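You operate a simulated robot arm through the tools that you are given. There is no shell and no other tool.

You run a simulated robot arm. Do the job below in one go: nothing can be reset, and whatever is moved stays where it is left.

JOB
Close the teal inlet valve, vent the blue test pot and slide the purple cup under the drain outlet.
Fine: the cup from the rubber mat at the back; inlet closed before the orange vent rocker goes to Open; it stays open; the green drain valve stays closed. Set down upright: what you pick out.

It is judged by the outcome, as a careful person would: the job done as asked, and still so three seconds after it is handed in. It fails if anything else is knocked over, pushed out of place, dropped, spilled or broken.

ROBOT AND FRAMES
A 6-joint arm with a two-finger parallel gripper, fixed in place. Base frame: the origin is on the floor under the middle of its stand, x ahead of it, y to its left, z up; the work surface is at about z = 80. Readings come in cm, degrees, newtons and seconds.
With the tool pointing down near the work surface it reaches from about 30 to 66 cm from the base axis. Its first joint turns from -115.0 to 115.0 degrees. Payload 3.43 kg.
The tool frame sits at the grasp point between the pads (the TCP): z along the fingers, y along the line on which they close. The tips reach 3.4 cm beyond it. The gripper opens to 12.8 cm. The fingers are 2.4 cm wide and 1.2 cm thick; the gripper's body (4.8 by 13 cm) begins 9.6 cm behind the TCP.
Orientation is told as [roll, pitch, yaw] about the base's x, y, z axes, in that order, counted from this pose: with the fingers straight down and closing along the base's y, the tool's x points along the base's -x, its y along +y and its z along -z.

CONTROLS
- The arm moves only by the tool step_arm. Its argument "plan" is a list of rows, each a list of 3 entries, a list of its own where there are three numbers: the shift along the tool's x, y, z in units of 250 mm (1.0 is 250 mm), then the turn, a rotation vector about the tool's x, y, z in units of 120 degrees (1.0 is 120 degrees), then the opening, from 0 (shut) to 1 (fully open). In form: [[[dx, dy, dz], [rx, ry, rz], grip], ...]. A call has 1 to 20 rows; each row is the pose to reach, as a shift and turn from the pose commanded when the call began, along the tool's axes at that moment. A call with a number of a shift or a turn outside -1 to 1 is refused whole. Rows are played at 5 a second. More than 5 cm and 8.6 degrees between two rows, or a gripper value outside its range, and nothing of the call is played. A pose out of reach is approached as far as the arm can. The call stops where the force on the tool passes 40 N (or 10 N more than at its start, if that is more) or the arm is blocked; 0.2 s more then pass. The fingers move at their own pace (about 15.3 cm/s each) and stop on an object; they squeeze with about 24 N. The grip force told is the motor's: it shows also when the fingers shut on nothing. Time passes only in rows, and 0.2 s behind the last, so rows that repeat a pose let the fingers close. The reply holds the time, the measured pose of the TCP, the force on the tool along the base axes, the opening and the grip force, in the units named above and with some noise, with the torque about the TCP (base axes, N m) and any sound that the robot's microphone picked up.
- Cameras (640 x 400 px; columns grow to the right, rows downward): "scene" is fixed at [5.07, 50.07, 155.68]; the picture's right is [-0.77, -0.64, 0.00], its down [-0.47, 0.57, -0.68] and it looks along [0.43, -0.52, -0.74] (base axes); focal length 316 px, centre (320, 200). "wrist" rides on the gripper at [7.6, -1.1, -16] in the tool frame; the picture's right is [0.15, 0.99, 0.00], its down [-0.88, 0.13, -0.46] and it looks along [-0.45, 0.07, 0.89] (tool axes); focal length 234 px, centre (320, 200). There is no depth. A picture from a camera that has moved, and an enlarged one, comes with that camera's place and axes in the base frame and with its lens.
- grab_frame(camera): a new picture of that camera. It takes no simulated time.
- move_column(by): slides the trunk up (or, below 0, down) by that many cm; the arm rides with it, the base frame stays. It gives what a move gives, with no picture.
- inspect(camera, box): a new picture of the part [left, top, right, bottom] of that camera's present view, enlarged. It takes no simulated time.
- finish_job(): hands the job in; it is judged then, once.

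Nothing tells you positions but the pictures and the camera data. Unless the task says otherwise, let go and move clear before handing in.

The tools are called after "Emit:" as a command line: name --argument value ..., lists and objects as JSON in quotes. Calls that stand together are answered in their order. step_arm: Moves the arm, as the interface text tells. Its arguments: {"type":"object","properties":{"plan":{"type":"array","items":{"type":"array"}}},"required":["plan"]} The other tools are called the same way: move_column (by) moves the trunk up or down; grab_frame (camera) takes a picture; inspect (camera, box) takes an enlarged picture of a part of a camera's view; finish_job () hands the job in.

At the start:

```text
clock: 0.0
tcp_pos: [43.78, 3.42, 121.6]
tool_rot: [0.0, 0.1, -0.1]
force: [0.0, 1.3, 0.0]
moment: [0.02, 0.01, 0.01]
grip_width: 12.81
grasp_force: 0.2
trunk travel left (down, up): [-87.5, 11.5]
```

scene: 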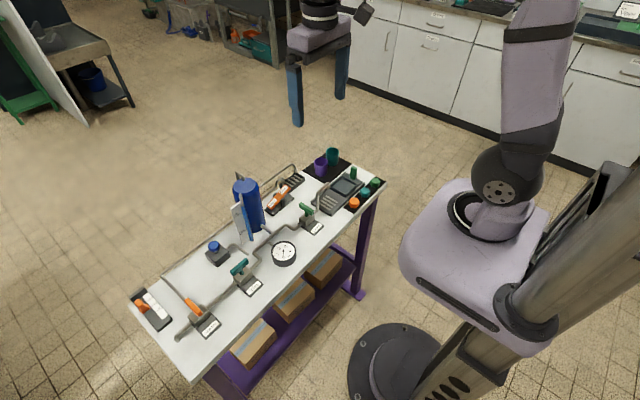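
wrist: 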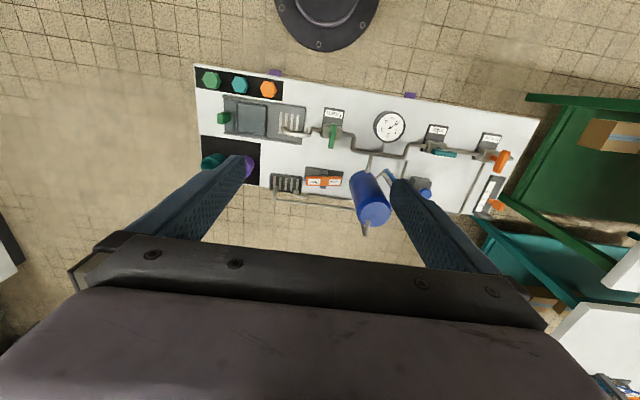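

I see a bench with a blue test pot, several valves, a gauge, and two cups (purple and teal) on a black mat. I'll take enlarged views before moving anything.

Emit:
inspect --camera "scene" --box '[120, 220, 280, 350]'

Emit:
inspect --camera "scene" --box '[230, 140, 390, 270]'

Emit:
inspect --camera "wrist" --box '[190, 60, 370, 230]'

Emit:
inspect --camera "wrist" --box '[340, 80, 540, 240]'

```text
3.08 times, centred on (200, 285) of scene
camera zoom: at [5.07, 50.07, 155.68], right [-0.77, -0.64, 0.0], down [-0.47, 0.57, -0.68], along [0.43, -0.52, -0.74], focal length 971 px, centre (689, -62)
```

zoom: 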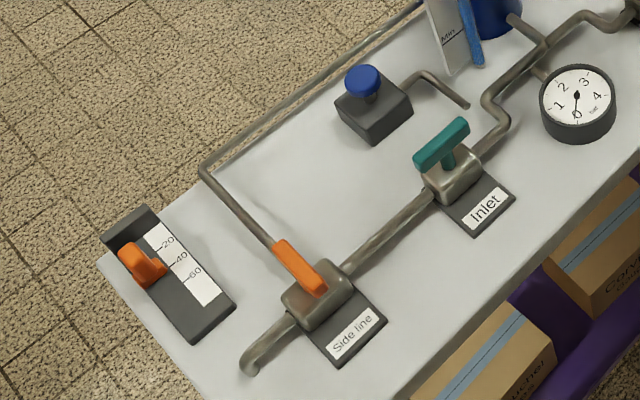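

```text
3.08 times, centred on (310, 205) of scene
camera zoom: at [5.07, 50.07, 155.68], right [-0.77, -0.64, 0.0], down [-0.47, 0.57, -0.68], along [0.43, -0.52, -0.74], focal length 971 px, centre (351, 185)
```

zoom: 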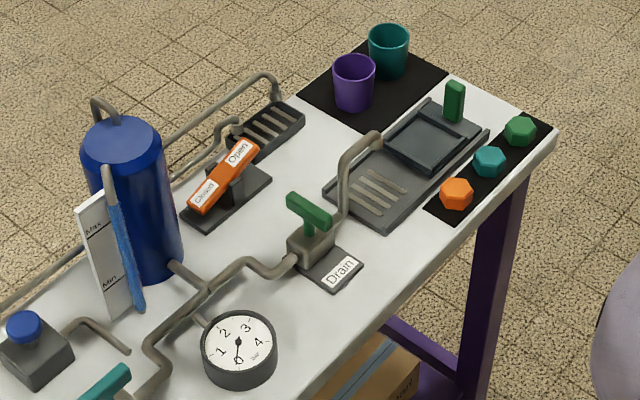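

```text
2.35 times, centred on (280, 145) of wrist
camera zoom: at [36.32, 2.3, 137.55], right [-0.15, 0.99, 0.0], down [0.88, 0.13, 0.46], along [0.45, 0.07, -0.89], focal length 551 px, centre (414, 329)
```

zoom: 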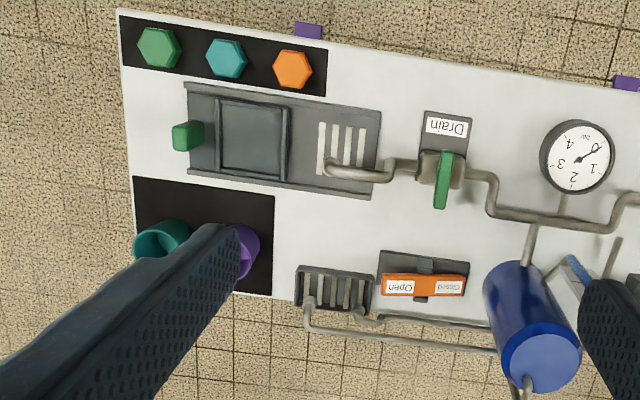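

```text
2.50 times, centred on (440, 160) of wrist
camera zoom: at [36.32, 2.3, 137.55], right [-0.15, 0.99, 0.0], down [0.88, 0.13, 0.46], along [0.45, 0.07, -0.89], focal length 585 px, centre (20, 300)
```

zoom: 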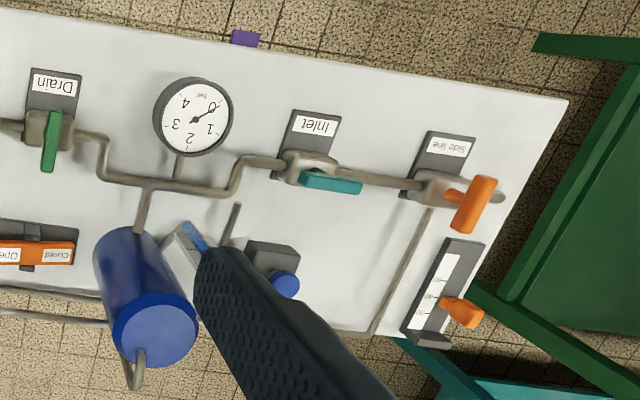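

The gauge, pot, valves and mat all lie on a bench spanning about x 37–70, y −25–55. I'll move the arm higher over the drain and cup area for a closer look.

Emit:
step_arm --plan '[[[0.0, -0.14, 0.09], [0, 0, 0], 1], [[0.0, -0.28, 0.18], [0, 0, 0], 1], [[0.0, -0.42, 0.27], [0, 0, 0], 1], [[0.0, -0.54, 0.36], [0, 0, 0], 1], [[0.0, -0.54, 0.36], [0, 0, 0], 1]]'

Emit:
grab_frame --camera "wrist"

Emit:
grab_frame --camera "scene"

```text
clock: 1.2
tcp_pos: [43.76, -9.89, 112.4]
tool_rot: [0.0, 0.0, -0.1]
force: [-0.5, 0.5, -0.8]
moment: [0.01, -0.03, -0.04]
grip_width: 12.79
grasp_force: 0.0
trunk travel left (down, up): [-87.5, 11.5]
```

```text
taken
camera wrist: at [36.2, -11.12, 128.43], right [-0.15, 0.99, 0.0], down [0.88, 0.13, 0.46], along [0.45, 0.07, -0.89], focal length 234 px, centre (320, 200)
```

wrist: 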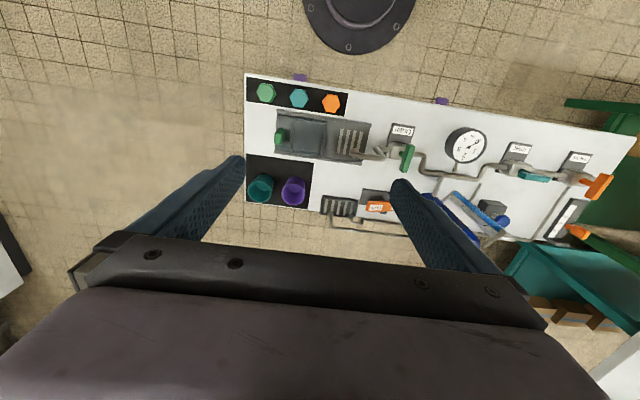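

```text
taken
```

scene: 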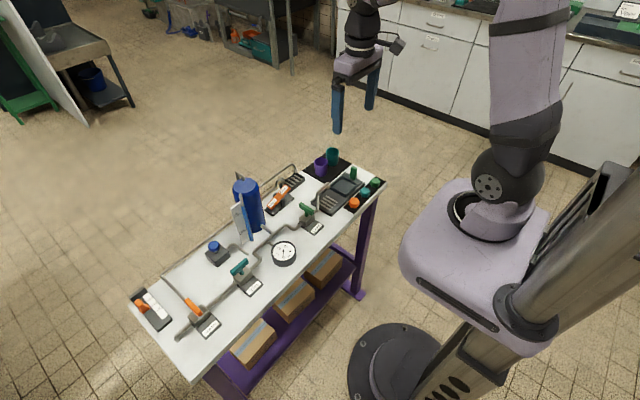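

Emit:
inspect --camera "wrist" --box '[240, 70, 420, 220]'

Emit:
inspect --camera "scene" --box '[290, 140, 390, 240]'

Emit:
inspect --camera "wrist" --box '[400, 90, 620, 250]'

Emit:
inspect --camera "scene" --box '[220, 160, 320, 260]'

```text
2.67 times, centred on (330, 145) of wrist
camera zoom: at [36.2, -11.12, 128.43], right [-0.15, 0.99, 0.0], down [0.88, 0.13, 0.46], along [0.45, 0.07, -0.89], focal length 624 px, centre (293, 347)
```

zoom: 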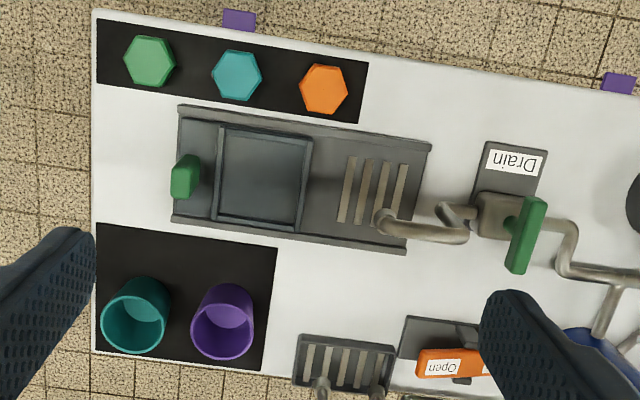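

```text
4.00 times, centred on (340, 190) of scene
camera zoom: at [5.07, 50.07, 155.68], right [-0.77, -0.64, 0.0], down [-0.47, 0.57, -0.68], along [0.43, -0.52, -0.74], focal length 1262 px, centre (240, 240)
```

zoom: 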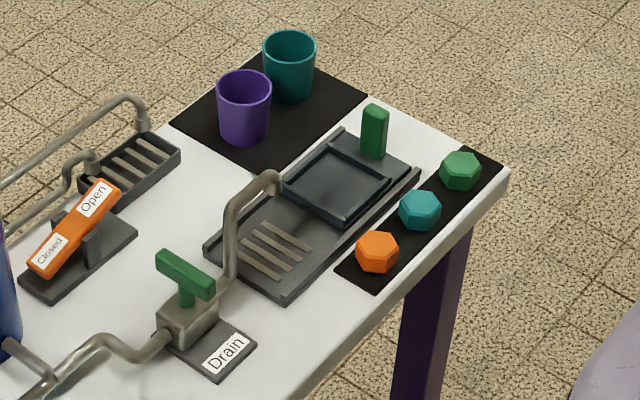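

```text
2.50 times, centred on (510, 170) of wrist
camera zoom: at [36.2, -11.12, 128.43], right [-0.15, 0.99, 0.0], down [0.88, 0.13, 0.46], along [0.45, 0.07, -0.89], focal length 585 px, centre (-155, 275)
```

zoom: 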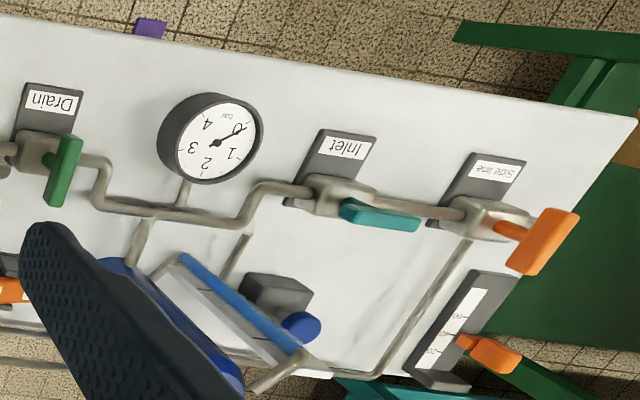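

```text
4.00 times, centred on (270, 210) of scene
camera zoom: at [5.07, 50.07, 155.68], right [-0.77, -0.64, 0.0], down [-0.47, 0.57, -0.68], along [0.43, -0.52, -0.74], focal length 1262 px, centre (520, 160)
```

zoom: 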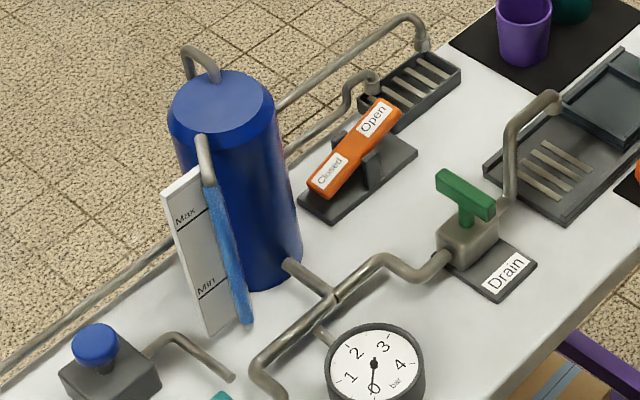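

The drain tray at x 42–51, y −18–0 has a sliding carriage with a green post. The drain outlet sits near (46, −4), about z 87–88. The inlet T-handle is at about (46, 31.7, 86.6), lying along its pipe, so it's open. I'll go over the inlet now to look closely.

Emit:
step_arm --plan '[[[0.0, 0.18, 0], [0, 0, 0], 1], [[0.0, 0.36, 0], [0, 0, 0], 1], [[0.0, 0.54, 0], [0, 0, 0], 1], [[0.0, 0.72, 0], [0, 0, 0], 1], [[0.0, 0.9, 0], [0, 0, 0], 1], [[0.0, 1.0, 0], [0, 0, 0], 1]]'

Emit:
step_arm --plan '[[[0.0, 0.18, 0], [0, 0, 0], 1], [[0.0, 0.36, 0.0], [0, 0, 0], 1], [[0.0, 0.54, 0.05], [0, 0, 0], 1], [[0.0, 0.66, 0.2], [0, 0, 0], 1], [[0.0, 0.66, 0.25], [0, 0, 0], 1], [[0.0, 0.66, 0.25], [0, 0, 0], 1]]'

Emit:
grab_frame --camera "wrist"

Emit:
grab_frame --camera "scene"

```text
clock: 2.6
tcp_pos: [43.87, 14.85, 112.33]
tool_rot: [0.1, 0.0, -0.1]
force: [-0.5, 0.1, -0.5]
moment: [-0.03, 0.01, 0.03]
grip_width: 12.78
grasp_force: 0.0
trunk travel left (down, up): [-87.5, 11.5]
```

```text
clock: 4.0
tcp_pos: [43.92, 31.61, 106.22]
tool_rot: [0.1, 0.0, 0.1]
force: [0.5, -0.3, 0.1]
moment: [-0.01, 0.01, 0.01]
grip_width: 12.82
grasp_force: 0.0
trunk travel left (down, up): [-87.5, 11.5]
```

```text
taken
camera wrist: at [36.31, 30.31, 122.23], right [-0.15, 0.99, 0.0], down [0.88, 0.13, 0.46], along [0.45, 0.07, -0.89], focal length 234 px, centre (320, 200)
```

wrist: 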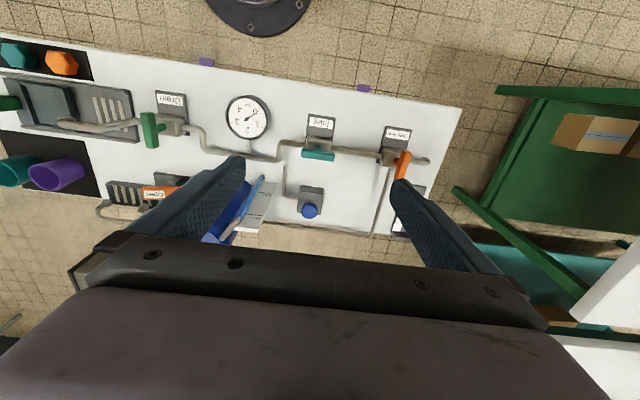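

```text
taken
```

scene: 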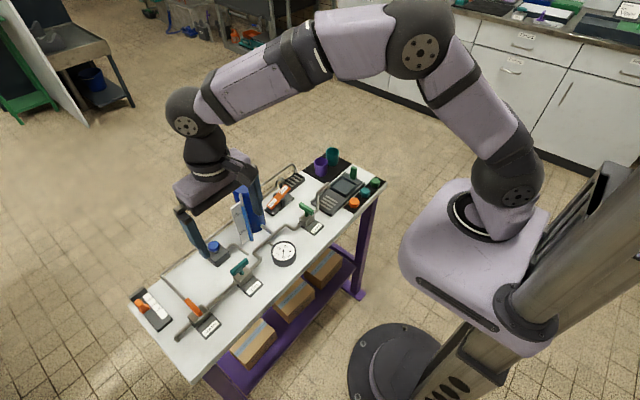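

Emit:
inspect --camera "wrist" --box '[260, 100, 420, 220]'

Emit:
inspect --camera "scene" --box '[210, 230, 290, 310]'

Emit:
inspect --camera "wrist" --box '[0, 30, 260, 220]'

```text
3.33 times, centred on (340, 160) of wrist
camera zoom: at [36.31, 30.31, 122.23], right [-0.15, 0.99, 0.0], down [0.88, 0.13, 0.46], along [0.45, 0.07, -0.89], focal length 781 px, centre (253, 333)
```

zoom: 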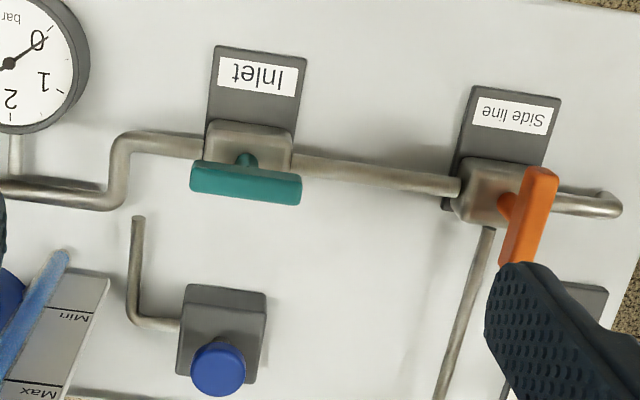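

```text
5.00 times, centred on (250, 270) of scene
camera zoom: at [5.07, 50.07, 155.68], right [-0.77, -0.64, 0.0], down [-0.47, 0.57, -0.68], along [0.43, -0.52, -0.74], focal length 1578 px, centre (670, -150)
```

zoom: 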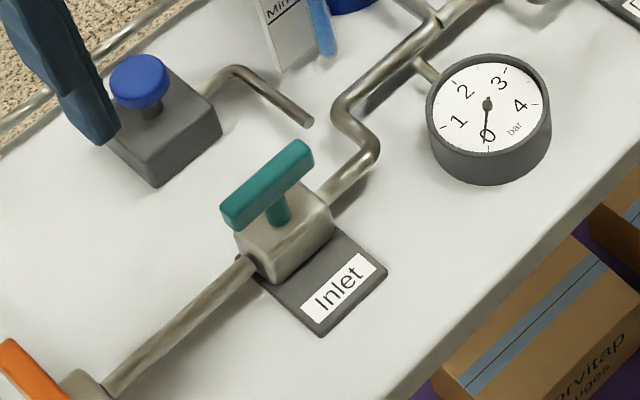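

```text
2.11 times, centred on (130, 125) of wrist
camera zoom: at [36.31, 30.31, 122.23], right [-0.15, 0.99, 0.0], down [0.88, 0.13, 0.46], along [0.45, 0.07, -0.89], focal length 493 px, centre (720, 358)
```

zoom: 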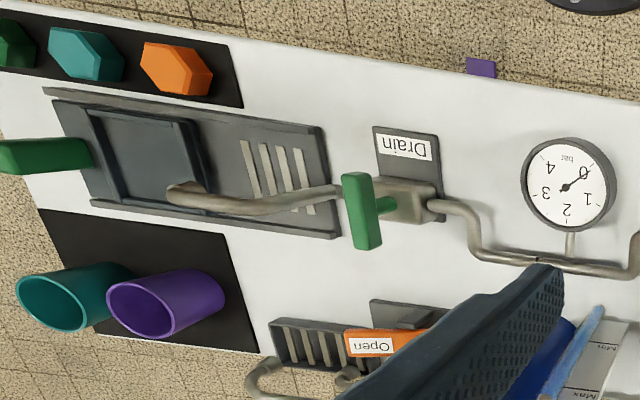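

The inlet T-bar is about 5 cm long, centred near (46.6, 31.7, 86.7) and lying along y. I'll turn the gripper to yaw 90 above it so it can close across the bar.

Emit:
step_arm --plan '[[[-0.01, 0, 0.01], [0, 0, -0.068], 0.8], [[-0.02, 0, 0.03], [0, 0, -0.136], 0.6], [[-0.03, 0, 0.05], [0, 0, -0.204], 0.4], [[-0.04, 0, 0.07], [0, 0, -0.272], 0.35], [[-0.05, 0, 0.09], [0, 0, -0.34], 0.35], [[-0.06, 0, 0.11], [0, 0, -0.408], 0.35], [[-0.07, 0, 0.13], [0, 0, -0.476], 0.35], [[-0.08, 0, 0.14], [0, 0, -0.544], 0.35], [[-0.09, 0, 0.15], [0, 0, -0.612], 0.35], [[-0.1, 0.002, 0.16], [0, 0, -0.68], 0.35], [[-0.104, 0.004, 0.16], [0, 0, -0.75], 0.35], [[-0.104, 0.004, 0.16], [0, 0, -0.75], 0.35]]'

Emit:
grab_frame --camera "wrist"

Emit:
inspect --camera "scene" --box '[160, 150, 320, 310]'

```text
clock: 6.6
tcp_pos: [46.44, 31.51, 102.27]
tool_rot: [0.0, 0.1, 90.1]
force: [-0.2, 0.5, 0.4]
moment: [0.0, -0.01, 0.0]
grip_width: 4.52
grasp_force: 0.1
trunk travel left (down, up): [-87.5, 11.5]
```

```text
taken
camera wrist: at [47.66, 23.94, 118.31], right [-0.99, -0.15, 0.0], down [-0.13, 0.88, 0.46], along [-0.07, 0.45, -0.89], focal length 234 px, centre (320, 200)
```

wrist: 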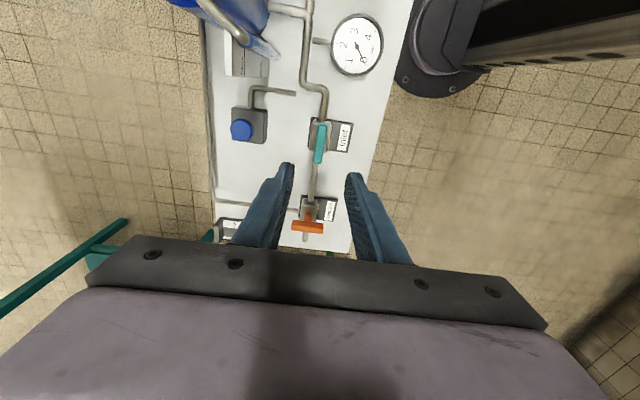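

```text
2.50 times, centred on (240, 230) of scene
camera zoom: at [5.07, 50.07, 155.68], right [-0.77, -0.64, 0.0], down [-0.47, 0.57, -0.68], along [0.43, -0.52, -0.74], focal length 789 px, centre (520, 125)
```

zoom: 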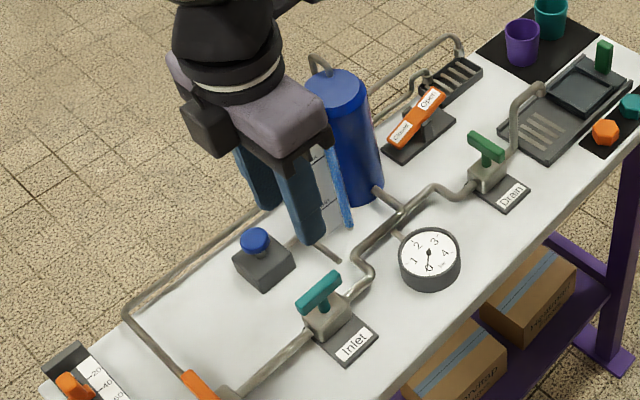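

Emit:
inspect --camera "wrist" --box '[270, 90, 370, 190]'

```text
4.00 times, centred on (320, 140) of wrist
camera zoom: at [47.66, 23.94, 118.31], right [-0.99, -0.15, 0.0], down [-0.13, 0.88, 0.46], along [-0.07, 0.45, -0.89], focal length 937 px, centre (320, 440)
```

zoom: 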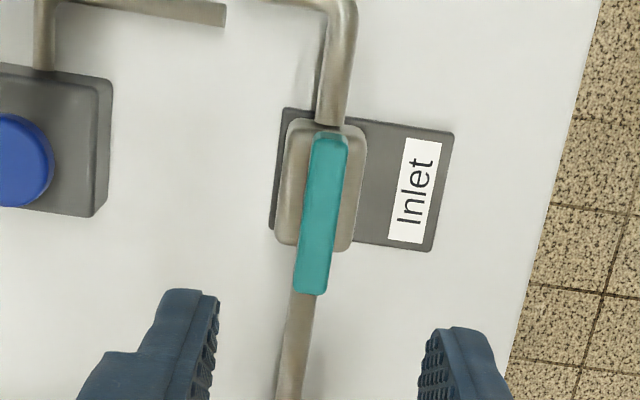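

The handle centre is confirmed at about (46.4, 31.4), with its top near z 87. I'll come down so the fingertips straddle the bar just above the valve body.

Emit:
step_arm --plan '[[[0.0, 0, 0.15], [0, 0, 0], 0.35], [[0.002, 0, 0.3], [0, 0, 0], 0.35], [[0.003, 0, 0.42], [0, 0, 0], 0.35], [[0.003, 0, 0.5], [0, 0, 0], 0.35], [[0.003, 0, 0.545], [0, 0, 0], 0.35], [[0.003, 0, 0.545], [0, 0, 0], 0.35]]'

Emit:
inspect --camera "wrist" --box '[220, 60, 420, 260]'

Emit:
inspect --camera "scene" --box '[200, 210, 300, 310]'

```text
clock: 8.0
tcp_pos: [46.41, 31.43, 88.61]
tool_rot: [-0.1, -0.1, 90.0]
force: [-0.6, -0.3, -0.5]
moment: [-0.01, -0.03, 0.0]
grip_width: 4.49
grasp_force: 0.0
trunk travel left (down, up): [-87.5, 11.5]
```

```text
2.00 times, centred on (320, 160) of wrist
camera zoom: at [47.65, 23.89, 104.63], right [-0.99, -0.15, 0.0], down [-0.13, 0.88, 0.46], along [-0.07, 0.45, -0.89], focal length 468 px, centre (320, 280)
```

zoom: 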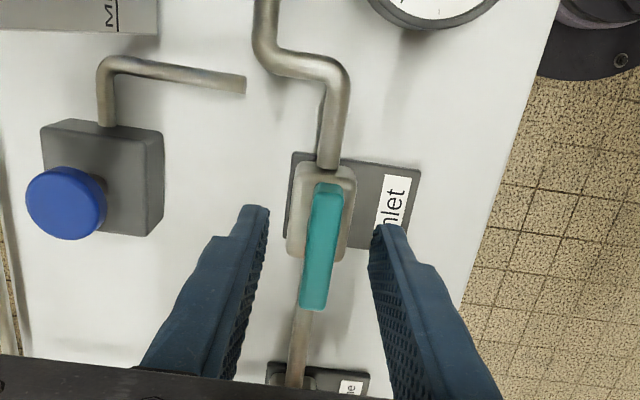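

```text
4.00 times, centred on (250, 260) of scene
camera zoom: at [5.07, 50.07, 155.68], right [-0.77, -0.64, 0.0], down [-0.47, 0.57, -0.68], along [0.43, -0.52, -0.74], focal length 1262 px, centre (600, -40)
```

zoom: 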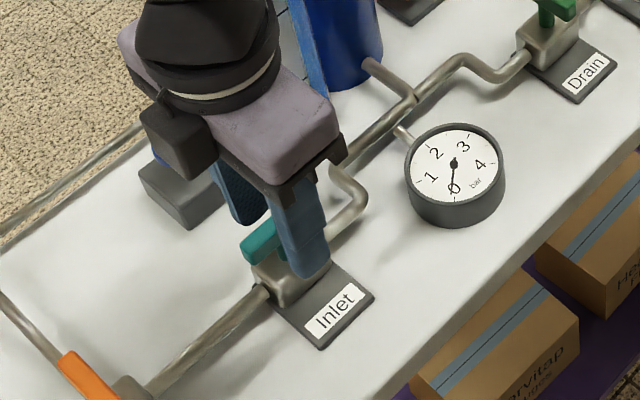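

The fingers straddle the bar evenly, so I'll close on it.

Emit:
step_arm --plan '[[[0, 0, 0], [0, 0, 0], 0.2], [[0, 0, 0], [0, 0, 0], 0.1], [[0, 0, 0], [0, 0, 0], 0.0], [[0, 0, 0], [0, 0, 0], 0.0], [[0, 0, 0], [0, 0, 0], 0.0]]'

Emit:
inspect --camera "wrist" --box '[220, 60, 420, 260]'

```text
clock: 9.2
tcp_pos: [46.49, 31.6, 88.6]
tool_rot: [0.1, 0.0, 90.1]
force: [-0.2, 0.3, -0.2]
moment: [0.06, 0.01, 0.01]
grip_width: 1.17
grasp_force: 45.2
trunk travel left (down, up): [-87.5, 11.5]
```

```text
2.00 times, centred on (320, 160) of wrist
camera zoom: at [47.66, 23.9, 104.64], right [-0.99, -0.15, 0.0], down [-0.13, 0.88, 0.46], along [-0.07, 0.45, -0.89], focal length 468 px, centre (320, 280)
```

zoom: 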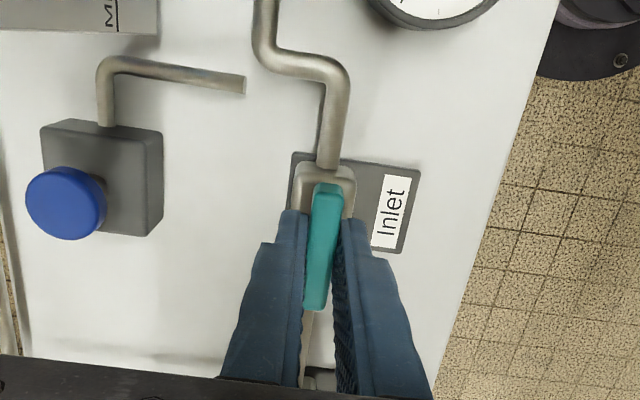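

I have the bar, at 1.17 cm wide. I'll try a small clockwise turn first and watch the torque.

Emit:
step_arm --plan '[[[0, 0, 0], [0, 0, 0.04], 0], [[0, 0, 0], [0, 0, 0.08], 0], [[0, 0, 0], [0, 0, 0.12], 0], [[0, 0, 0], [0, 0, 0.12], 0]]'

Emit:
inspect --camera "wrist" --box '[220, 60, 420, 260]'

```text
clock: 10.2
tcp_pos: [46.51, 31.62, 88.67]
tool_rot: [0.0, 0.0, 75.5]
force: [2.2, 1.9, -0.7]
moment: [-0.32, 0.03, 0.03]
grip_width: 1.21
grasp_force: 45.0
trunk travel left (down, up): [-87.5, 11.5]
```

```text
2.00 times, centred on (320, 160) of wrist
camera zoom: at [45.72, 23.86, 104.64], right [-0.99, 0.11, 0.0], down [0.09, 0.89, 0.46], along [0.05, 0.45, -0.89], focal length 468 px, centre (320, 280)
```

zoom: 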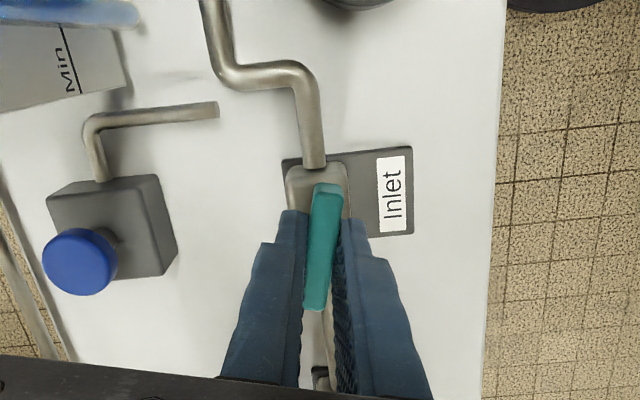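

The handle turns clockwise with little resistance. I'll continue the quarter turn.

Emit:
step_arm --plan '[[[0, 0, 0], [0, 0, 0.05], 0], [[0, 0, 0], [0, 0, 0.1], 0], [[0, 0, 0], [0, 0, 0.15], 0], [[0, 0, 0], [0, 0, 0.2], 0], [[0, 0, 0], [0, 0, 0.25], 0], [[0, 0, 0], [0, 0, 0.3], 0], [[0, 0, 0], [0, 0, 0.35], 0], [[0, 0, 0], [0, 0, 0.4], 0], [[0, 0, 0], [0, 0, 0.45], 0], [[0, 0, 0], [0, 0, 0.5], 0], [[0, 0, 0], [0, 0, 0.55], 0], [[0, 0, 0], [0, 0, 0.6], 0], [[0, 0, 0], [0, 0, 0.63], 0], [[0, 0, 0], [0, 0, 0.63], 0]]'

Emit:
inspect --camera "wrist" --box '[220, 60, 420, 260]'

Emit:
inspect --camera "scene" --box '[200, 210, 300, 310]'

```text
clock: 13.2
tcp_pos: [46.59, 31.52, 88.59]
tool_rot: [-0.2, -0.1, -0.1]
force: [0.3, 3.7, -6.2]
moment: [0.14, -0.76, 0.08]
grip_width: 1.2
grasp_force: 44.9
trunk travel left (down, up): [-87.5, 11.5]
```

```text
2.00 times, centred on (320, 160) of wrist
camera zoom: at [38.96, 30.39, 104.64], right [-0.14, 0.99, 0.0], down [0.88, 0.13, 0.46], along [0.45, 0.07, -0.89], focal length 468 px, centre (320, 280)
```

zoom: 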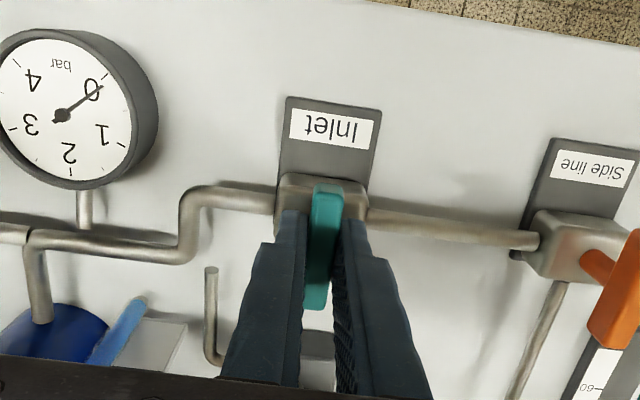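

```text
4.00 times, centred on (250, 260) of scene
camera zoom: at [5.07, 50.07, 155.68], right [-0.77, -0.64, 0.0], down [-0.47, 0.57, -0.68], along [0.43, -0.52, -0.74], focal length 1262 px, centre (600, -40)
```

zoom: 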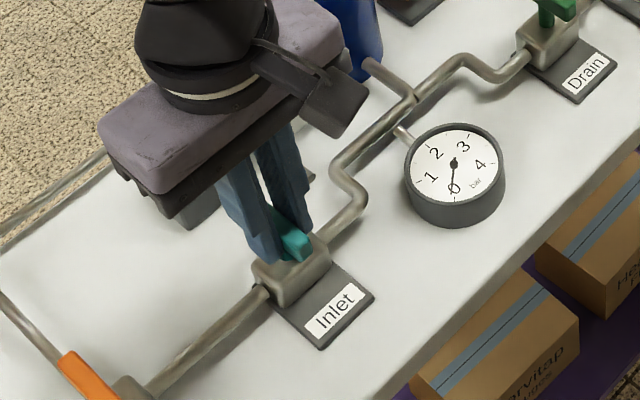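

The handle is now square across the pipe. I'll nudge a few degrees further to find out whether it's at its stop.

Emit:
step_arm --plan '[[[0, 0, 0], [0, 0, 0.02], 0], [[0, 0, 0], [0, 0, 0.04], 0], [[0, 0, 0], [0, 0, 0.04], 0]]'

Emit:
inspect --camera "wrist" --box '[220, 60, 420, 260]'

```text
clock: 14.0
tcp_pos: [46.49, 31.56, 88.58]
tool_rot: [0.0, 0.0, -4.8]
force: [0.1, 3.8, -4.5]
moment: [0.44, 0.12, 1.29]
grip_width: 1.33
grasp_force: 44.7
trunk travel left (down, up): [-87.5, 11.5]
```

```text
2.00 times, centred on (320, 160) of wrist
camera zoom: at [38.87, 31.02, 104.65], right [-0.06, 1.0, 0.0], down [0.89, 0.06, 0.45], along [0.45, 0.03, -0.89], focal length 468 px, centre (320, 280)
```

zoom: 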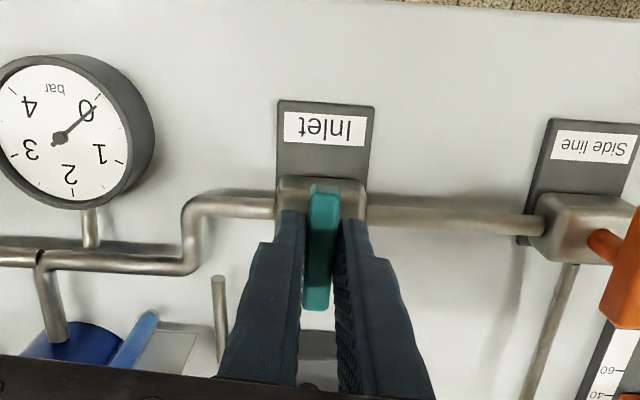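

The torque jumped, so the valve is at its closed stop. I'll relax the twist, open the fingers a little and rise straight up.

Emit:
step_arm --plan '[[[0, 0, 0], [0, 0, -0.02], 0], [[0, 0, 0], [0, 0, -0.035], 0], [[0, 0, 0], [0, 0, -0.035], 0.15], [[0, 0, 0], [0, 0, -0.035], 0.3], [[0, 0, 0], [0, 0, -0.035], 0.3], [[0, 0, -0.1], [0, 0, -0.035], 0.3], [[0, 0, -0.25], [0, 0, -0.035], 0.3], [[0, 0, -0.4], [0, 0, -0.035], 0.3], [[0, 0, -0.55], [0, 0, -0.035], 0.3], [[0, 0, -0.7], [0, 0, -0.035], 0.3], [[0, 0, -0.85], [0, 0, -0.035], 0.3], [[0, 0, -0.85], [0, 0, -0.035], 0.3]]'

Emit:
grab_frame --camera "wrist"

Emit:
inspect --camera "scene" --box '[210, 220, 310, 320]'

```text
clock: 16.6
tcp_pos: [46.39, 31.33, 109.81]
tool_rot: [-0.1, -0.1, -0.6]
force: [0.6, -0.2, 0.9]
moment: [0.02, 0.0, -0.02]
grip_width: 3.85
grasp_force: 0.0
trunk travel left (down, up): [-87.5, 11.5]
```

```text
taken
camera wrist: at [38.88, 30.4, 125.89], right [-0.14, 0.99, 0.0], down [0.88, 0.12, 0.46], along [0.45, 0.06, -0.89], focal length 234 px, centre (320, 200)
```

wrist: 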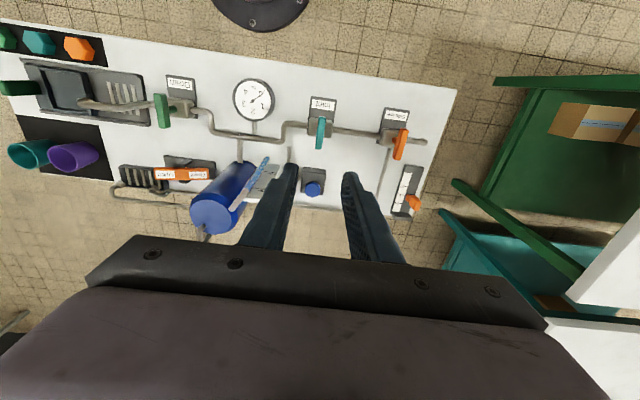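

```text
4.00 times, centred on (260, 270) of scene
camera zoom: at [5.07, 50.07, 155.68], right [-0.77, -0.64, 0.0], down [-0.47, 0.57, -0.68], along [0.43, -0.52, -0.74], focal length 1262 px, centre (560, -80)
```

zoom: 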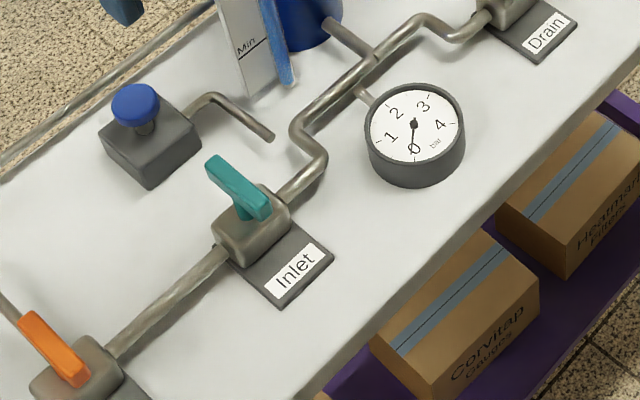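

The inlet is closed and its handle is square to the pipe. Next is the vent rocker, so I'll fly high over to it, clear of the pot, and look.

Emit:
step_arm --plan '[[[0.02, -0.12, -0.1], [0, 0, 0], 0.3], [[0.02, -0.3, -0.12], [0, 0, 0], 0.3], [[0.02, -0.48, -0.12], [0, 0, 0], 0.3], [[0.02, -0.66, -0.12], [0, 0, 0], 0.3], [[0.02, -0.84, -0.12], [0, 0, 0], 0.3], [[0.0, -1.0, -0.12], [0, 0, 0], 0.15], [[-0.1, -1.0, -0.12], [0, 0, 0], 0.0], [[-0.1, -1.0, -0.12], [0, 0, 0], 0.0], [[-0.1, -1.0, -0.12], [0, 0, 0], 0.0]]'

Emit:
grab_frame --camera "wrist"

Emit:
inspect --camera "scene" --box '[220, 130, 340, 250]'

```text
clock: 18.6
tcp_pos: [48.72, 6.34, 112.87]
tool_rot: [0.0, -0.1, -0.5]
force: [0.3, -0.6, -0.3]
moment: [-0.04, 0.01, 0.0]
grip_width: 0.0
grasp_force: 23.4
trunk travel left (down, up): [-87.5, 11.5]
```

```text
taken
camera wrist: at [41.17, 5.31, 128.95], right [-0.14, 0.99, 0.0], down [0.88, 0.12, 0.46], along [0.45, 0.06, -0.89], focal length 234 px, centre (320, 200)
```

wrist: 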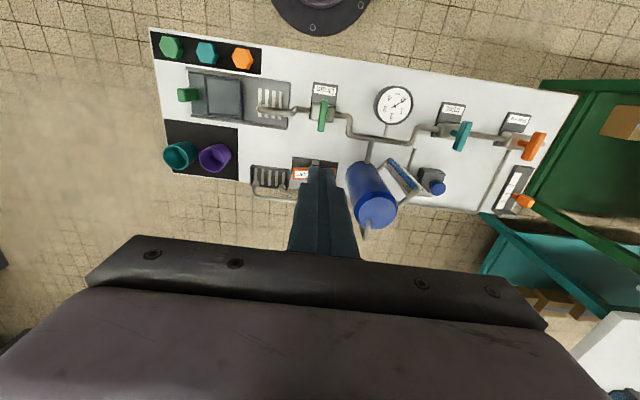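

```text
3.33 times, centred on (280, 190) of scene
camera zoom: at [5.07, 50.07, 155.68], right [-0.77, -0.64, 0.0], down [-0.47, 0.57, -0.68], along [0.43, -0.52, -0.74], focal length 1052 px, centre (453, 233)
```

zoom: 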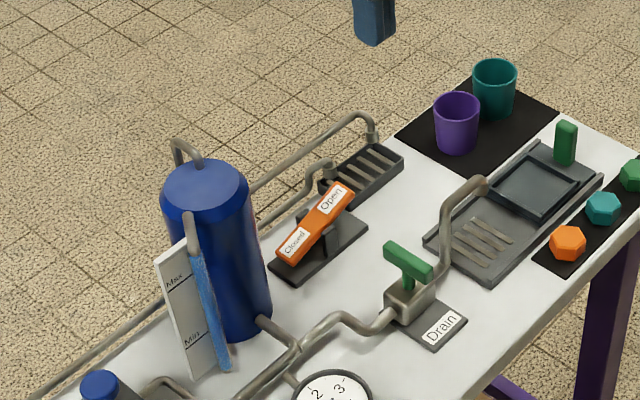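

The Open end of the rocker is raised, so it's closed for now. I'll shift the hand sideways for an unobstructed wrist view and fix the press point.

Emit:
step_arm --plan '[[[0.0, -0.16, 0.1], [0, 0, 0], 0.0], [[0.0, -0.32, 0.2], [0, 0, 0], 0.0], [[0.0, -0.4, 0.32], [0, 0, 0], 0.0], [[0.0, -0.4, 0.32], [0, 0, 0], 0.0]]'

Emit:
inspect --camera "wrist" --box '[240, 80, 460, 240]'

Emit:
inspect --camera "scene" --box '[250, 160, 320, 230]'

```text
clock: 19.6
tcp_pos: [48.51, -3.71, 104.98]
tool_rot: [0.0, 0.0, -0.6]
force: [0.0, 0.1, 0.0]
moment: [0.03, -0.03, -0.01]
grip_width: 0.0
grasp_force: 23.8
trunk travel left (down, up): [-87.5, 11.5]
```

```text
2.50 times, centred on (350, 160) of wrist
camera zoom: at [40.96, -4.76, 120.98], right [-0.14, 0.99, 0.0], down [0.88, 0.12, 0.46], along [0.45, 0.06, -0.89], focal length 585 px, centre (245, 300)
```

zoom: 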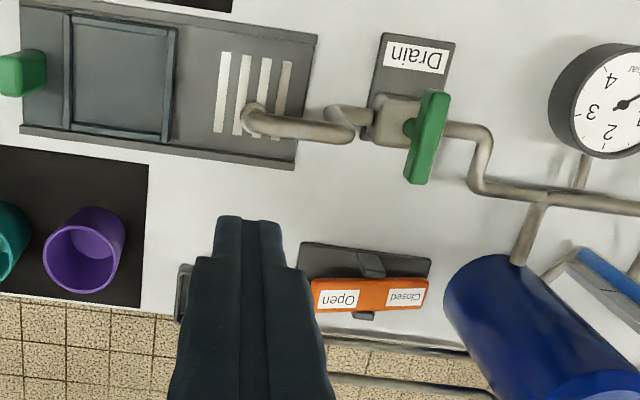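

```text
5.71 times, centred on (285, 195) of scene
camera zoom: at [5.07, 50.07, 155.68], right [-0.77, -0.64, 0.0], down [-0.47, 0.57, -0.68], along [0.43, -0.52, -0.74], focal length 1803 px, centre (520, 229)
```

zoom: 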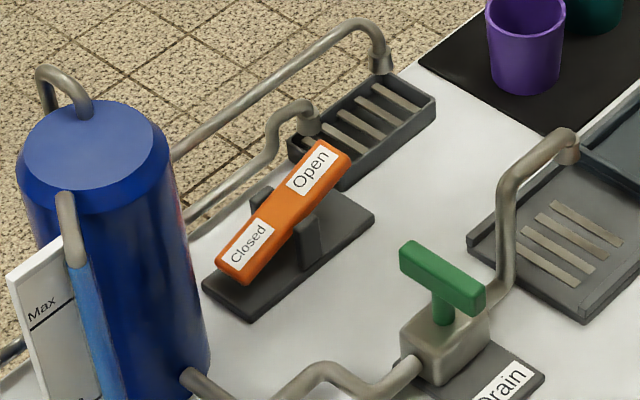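

The rocker pivots near (58, 6.5), with the Open pad at about (58, 3.5, 85). I'll go above that pad with closed fingers and lower gently, well away from the pot.

Emit:
step_arm --plan '[[[-0.12, 0.09, 0.0], [0, 0, 0], 0.0], [[-0.24, 0.18, 0.0], [0, 0, 0], 0.0], [[-0.382, 0.276, 0.02], [0, 0, 0], 0.0], [[-0.382, 0.276, 0.18], [0, 0, 0], 0.0], [[-0.382, 0.276, 0.34], [0, 0, 0], 0.0], [[-0.382, 0.276, 0.5], [0, 0, 0], 0.0], [[-0.382, 0.276, 0.56], [0, 0, 0], 0.0], [[-0.382, 0.276, 0.56], [0, 0, 0], 0.0]]'

Emit:
inspect --camera "scene" --box '[240, 130, 340, 230]'

Emit:
inspect --camera "wrist" --box '[240, 80, 440, 240]'

```text
clock: 21.4
tcp_pos: [58.19, 3.22, 90.88]
tool_rot: [0.0, 0.1, -0.6]
force: [-0.1, 0.5, 0.0]
moment: [0.0, 0.01, 0.02]
grip_width: 0.0
grasp_force: 23.9
trunk travel left (down, up): [-87.5, 11.5]
```

```text
4.00 times, centred on (290, 180) of scene
camera zoom: at [5.07, 50.07, 155.68], right [-0.77, -0.64, 0.0], down [-0.47, 0.57, -0.68], along [0.43, -0.52, -0.74], focal length 1262 px, centre (440, 280)
```

zoom: 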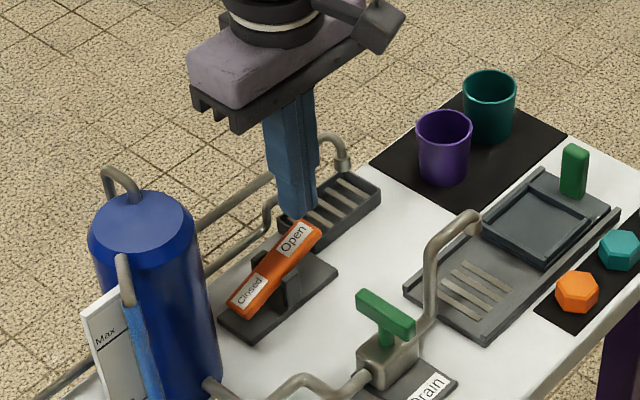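

```text
2.50 times, centred on (340, 160) of wrist
camera zoom: at [50.67, 2.21, 106.92], right [-0.14, 0.99, 0.0], down [0.88, 0.12, 0.46], along [0.45, 0.06, -0.89], focal length 585 px, centre (270, 300)
```

zoom: 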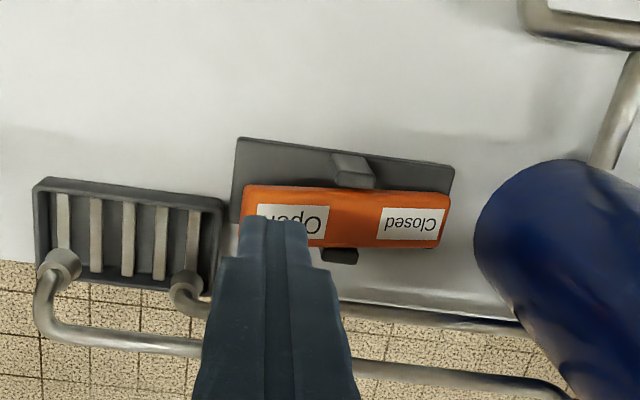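

The fingertips are right over the Open pad, clear of the vent pipes and pot. I'll press down in small steps.

Emit:
step_arm --plan '[[[0, 0, 0.03], [0, 0, 0], 0], [[0, 0, 0.06], [0, 0, 0], 0], [[0, 0, 0.08], [0, 0, 0], 0], [[0, 0, 0.1], [0, 0, 0], 0], [[0, 0, 0.12], [0, 0, 0], 0], [[0, 0, 0.14], [0, 0, 0], 0], [[0, 0, 0.14], [0, 0, 0], 0]]'

Emit:
inspect --camera "scene" --box '[240, 130, 340, 230]'

Emit:
inspect --camera "wrist" --box '[240, 80, 440, 240]'

```text
clock: 23.0
tcp_pos: [58.24, 3.19, 87.5]
tool_rot: [0.1, -0.1, -0.7]
force: [-0.9, -2.2, 2.1]
moment: [-0.09, 0.05, 0.07]
grip_width: 0.02
grasp_force: 24.0
trunk travel left (down, up): [-87.5, 11.5]
```

```text
4.00 times, centred on (290, 180) of scene
camera zoom: at [5.07, 50.07, 155.68], right [-0.77, -0.64, 0.0], down [-0.47, 0.57, -0.68], along [0.43, -0.52, -0.74], focal length 1262 px, centre (440, 280)
```

zoom: 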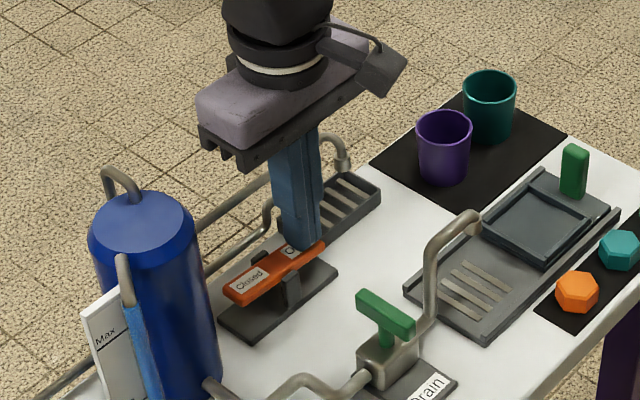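

```text
2.50 times, centred on (340, 160) of wrist
camera zoom: at [50.65, 2.15, 103.42], right [-0.14, 0.99, 0.0], down [0.88, 0.12, 0.46], along [0.45, 0.06, -0.89], focal length 585 px, centre (270, 300)
```

zoom: 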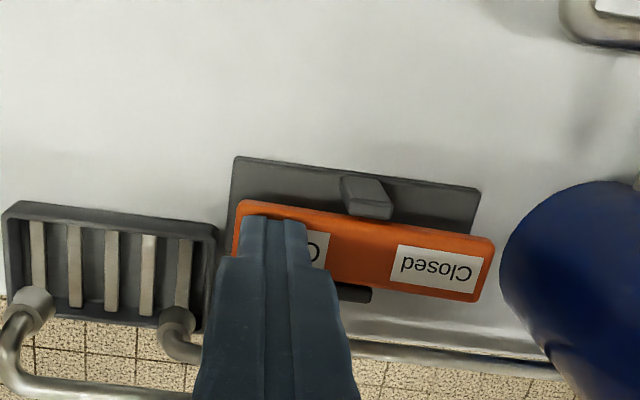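

The rocker is moving and is about level now. I'll keep pressing until it reaches its stop.

Emit:
step_arm --plan '[[[0, 0, 0.015], [0, 0, 0], 0], [[0, 0, 0.03], [0, 0, 0], 0], [[0, 0, 0.045], [0, 0, 0], 0], [[0, 0, 0.055], [0, 0, 0], 0], [[0, 0, 0.055], [0, 0, 0], 0]]'

Emit:
inspect --camera "scene" --box '[240, 130, 340, 230]'

Emit:
inspect --camera "wrist" --box '[240, 80, 440, 240]'

```text
clock: 24.0
tcp_pos: [58.14, 3.17, 86.88]
tool_rot: [-0.1, -0.4, -0.6]
force: [-13.1, -2.2, 23.5]
moment: [0.2, 0.67, 0.14]
grip_width: 0.0
grasp_force: 24.4
trunk travel left (down, up): [-87.5, 11.5]
stopped in row 5: the force on the tool passed its limit at 43 N (the readings are from after the stop); the commanded pose is now the measured one
```

```text
4.00 times, centred on (290, 180) of scene
camera zoom: at [5.07, 50.07, 155.68], right [-0.77, -0.64, 0.0], down [-0.47, 0.57, -0.68], along [0.43, -0.52, -0.74], focal length 1262 px, centre (440, 280)
```

zoom: 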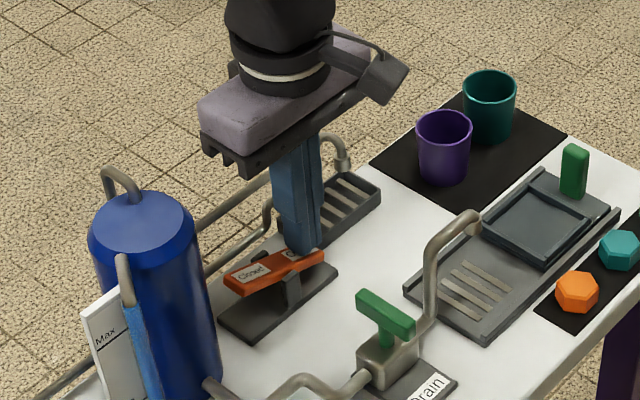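

```text
2.50 times, centred on (340, 160) of wrist
camera zoom: at [50.53, 2.14, 102.82], right [-0.14, 0.99, 0.0], down [0.88, 0.12, 0.46], along [0.46, 0.06, -0.89], focal length 585 px, centre (270, 300)
```

zoom: 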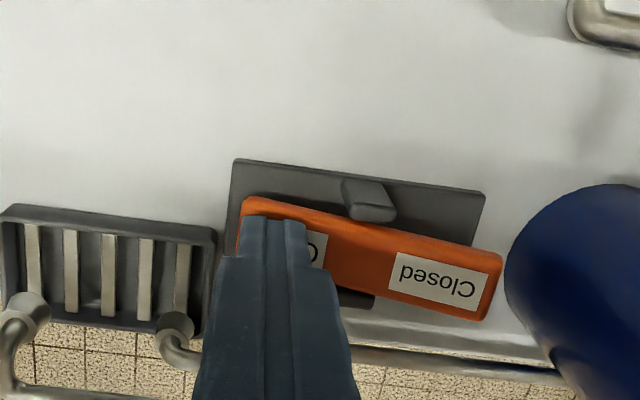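

The press hit a firm limit of about 43 N. I'll back off upward and check where the rocker rests.

Emit:
step_arm --plan '[[[0, 0, -0.03], [0, 0, 0], 0], [[0, 0, -0.08], [0, 0, 0], 0], [[0, 0, -0.16], [0, 0, 0], 0], [[0, 0, -0.24], [0, 0, 0], 0], [[0, 0, -0.24], [0, 0, 0], 0]]'

Emit:
inspect --camera "scene" --box '[250, 160, 320, 230]'

Emit:
inspect --camera "wrist" --box '[240, 80, 440, 240]'

```text
clock: 25.2
tcp_pos: [58.46, 3.23, 92.54]
tool_rot: [0.0, -0.5, -0.5]
force: [0.1, -1.1, 0.4]
moment: [-0.02, 0.0, -0.02]
grip_width: 0.0
grasp_force: 23.8
trunk travel left (down, up): [-87.5, 11.5]
```

```text
5.71 times, centred on (285, 195) of scene
camera zoom: at [5.07, 50.07, 155.68], right [-0.77, -0.64, 0.0], down [-0.47, 0.57, -0.68], along [0.43, -0.52, -0.74], focal length 1803 px, centre (520, 229)
```

zoom: 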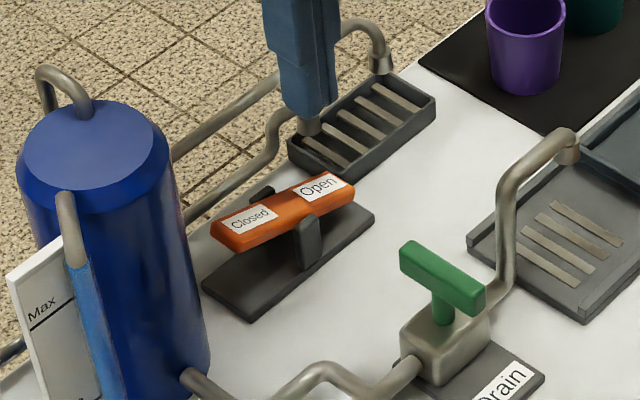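

```text
2.50 times, centred on (340, 160) of wrist
camera zoom: at [50.88, 2.25, 108.47], right [-0.14, 0.99, 0.0], down [0.88, 0.12, 0.46], along [0.46, 0.06, -0.89], focal length 585 px, centre (270, 300)
```

zoom: 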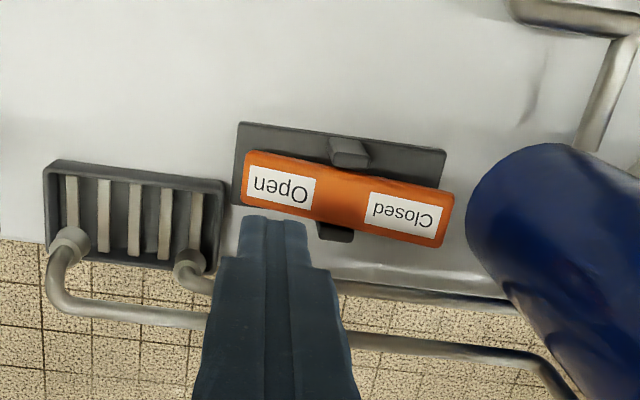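

The rocker now rests with the Open end down. I'll zoom in to check it's fully over.

Emit:
inspect --camera "scene" --box '[258, 170, 298, 210]'

Emit:
inspect --camera "wrist" --box '[310, 120, 410, 190]'

Emit:
inspect --camera "scene" --box '[260, 230, 310, 280]'

```text
10.00 times, centred on (278, 190) of scene
camera zoom: at [5.07, 50.07, 155.68], right [-0.77, -0.64, 0.0], down [-0.47, 0.57, -0.68], along [0.43, -0.52, -0.74], focal length 3155 px, centre (740, 300)
```

zoom: 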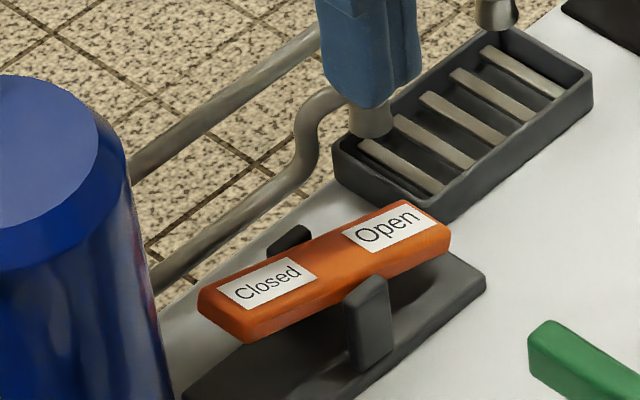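

```text
5.71 times, centred on (360, 155) of wrist
camera zoom: at [50.88, 2.25, 108.47], right [-0.14, 0.99, 0.0], down [0.88, 0.12, 0.46], along [0.46, 0.06, -0.89], focal length 1338 px, centre (91, 457)
```

zoom: 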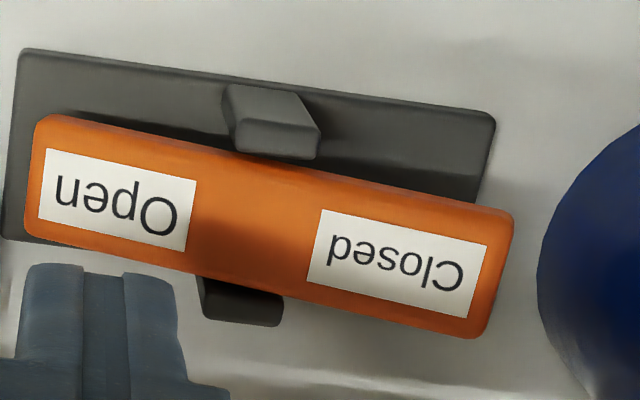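

```text
8.00 times, centred on (285, 255) of scene
camera zoom: at [5.07, 50.07, 155.68], right [-0.77, -0.64, 0.0], down [-0.47, 0.57, -0.68], along [0.43, -0.52, -0.74], focal length 2524 px, centre (600, -240)
```

zoom: 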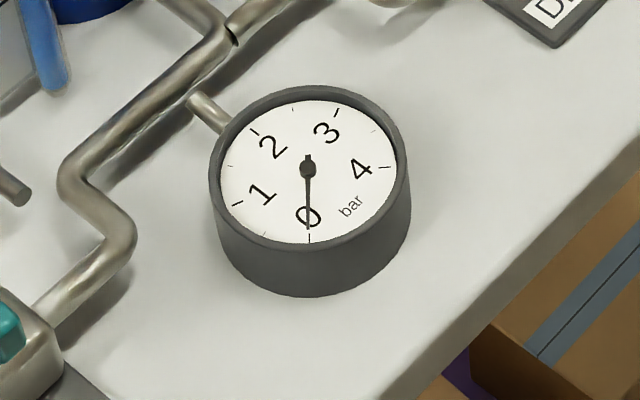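

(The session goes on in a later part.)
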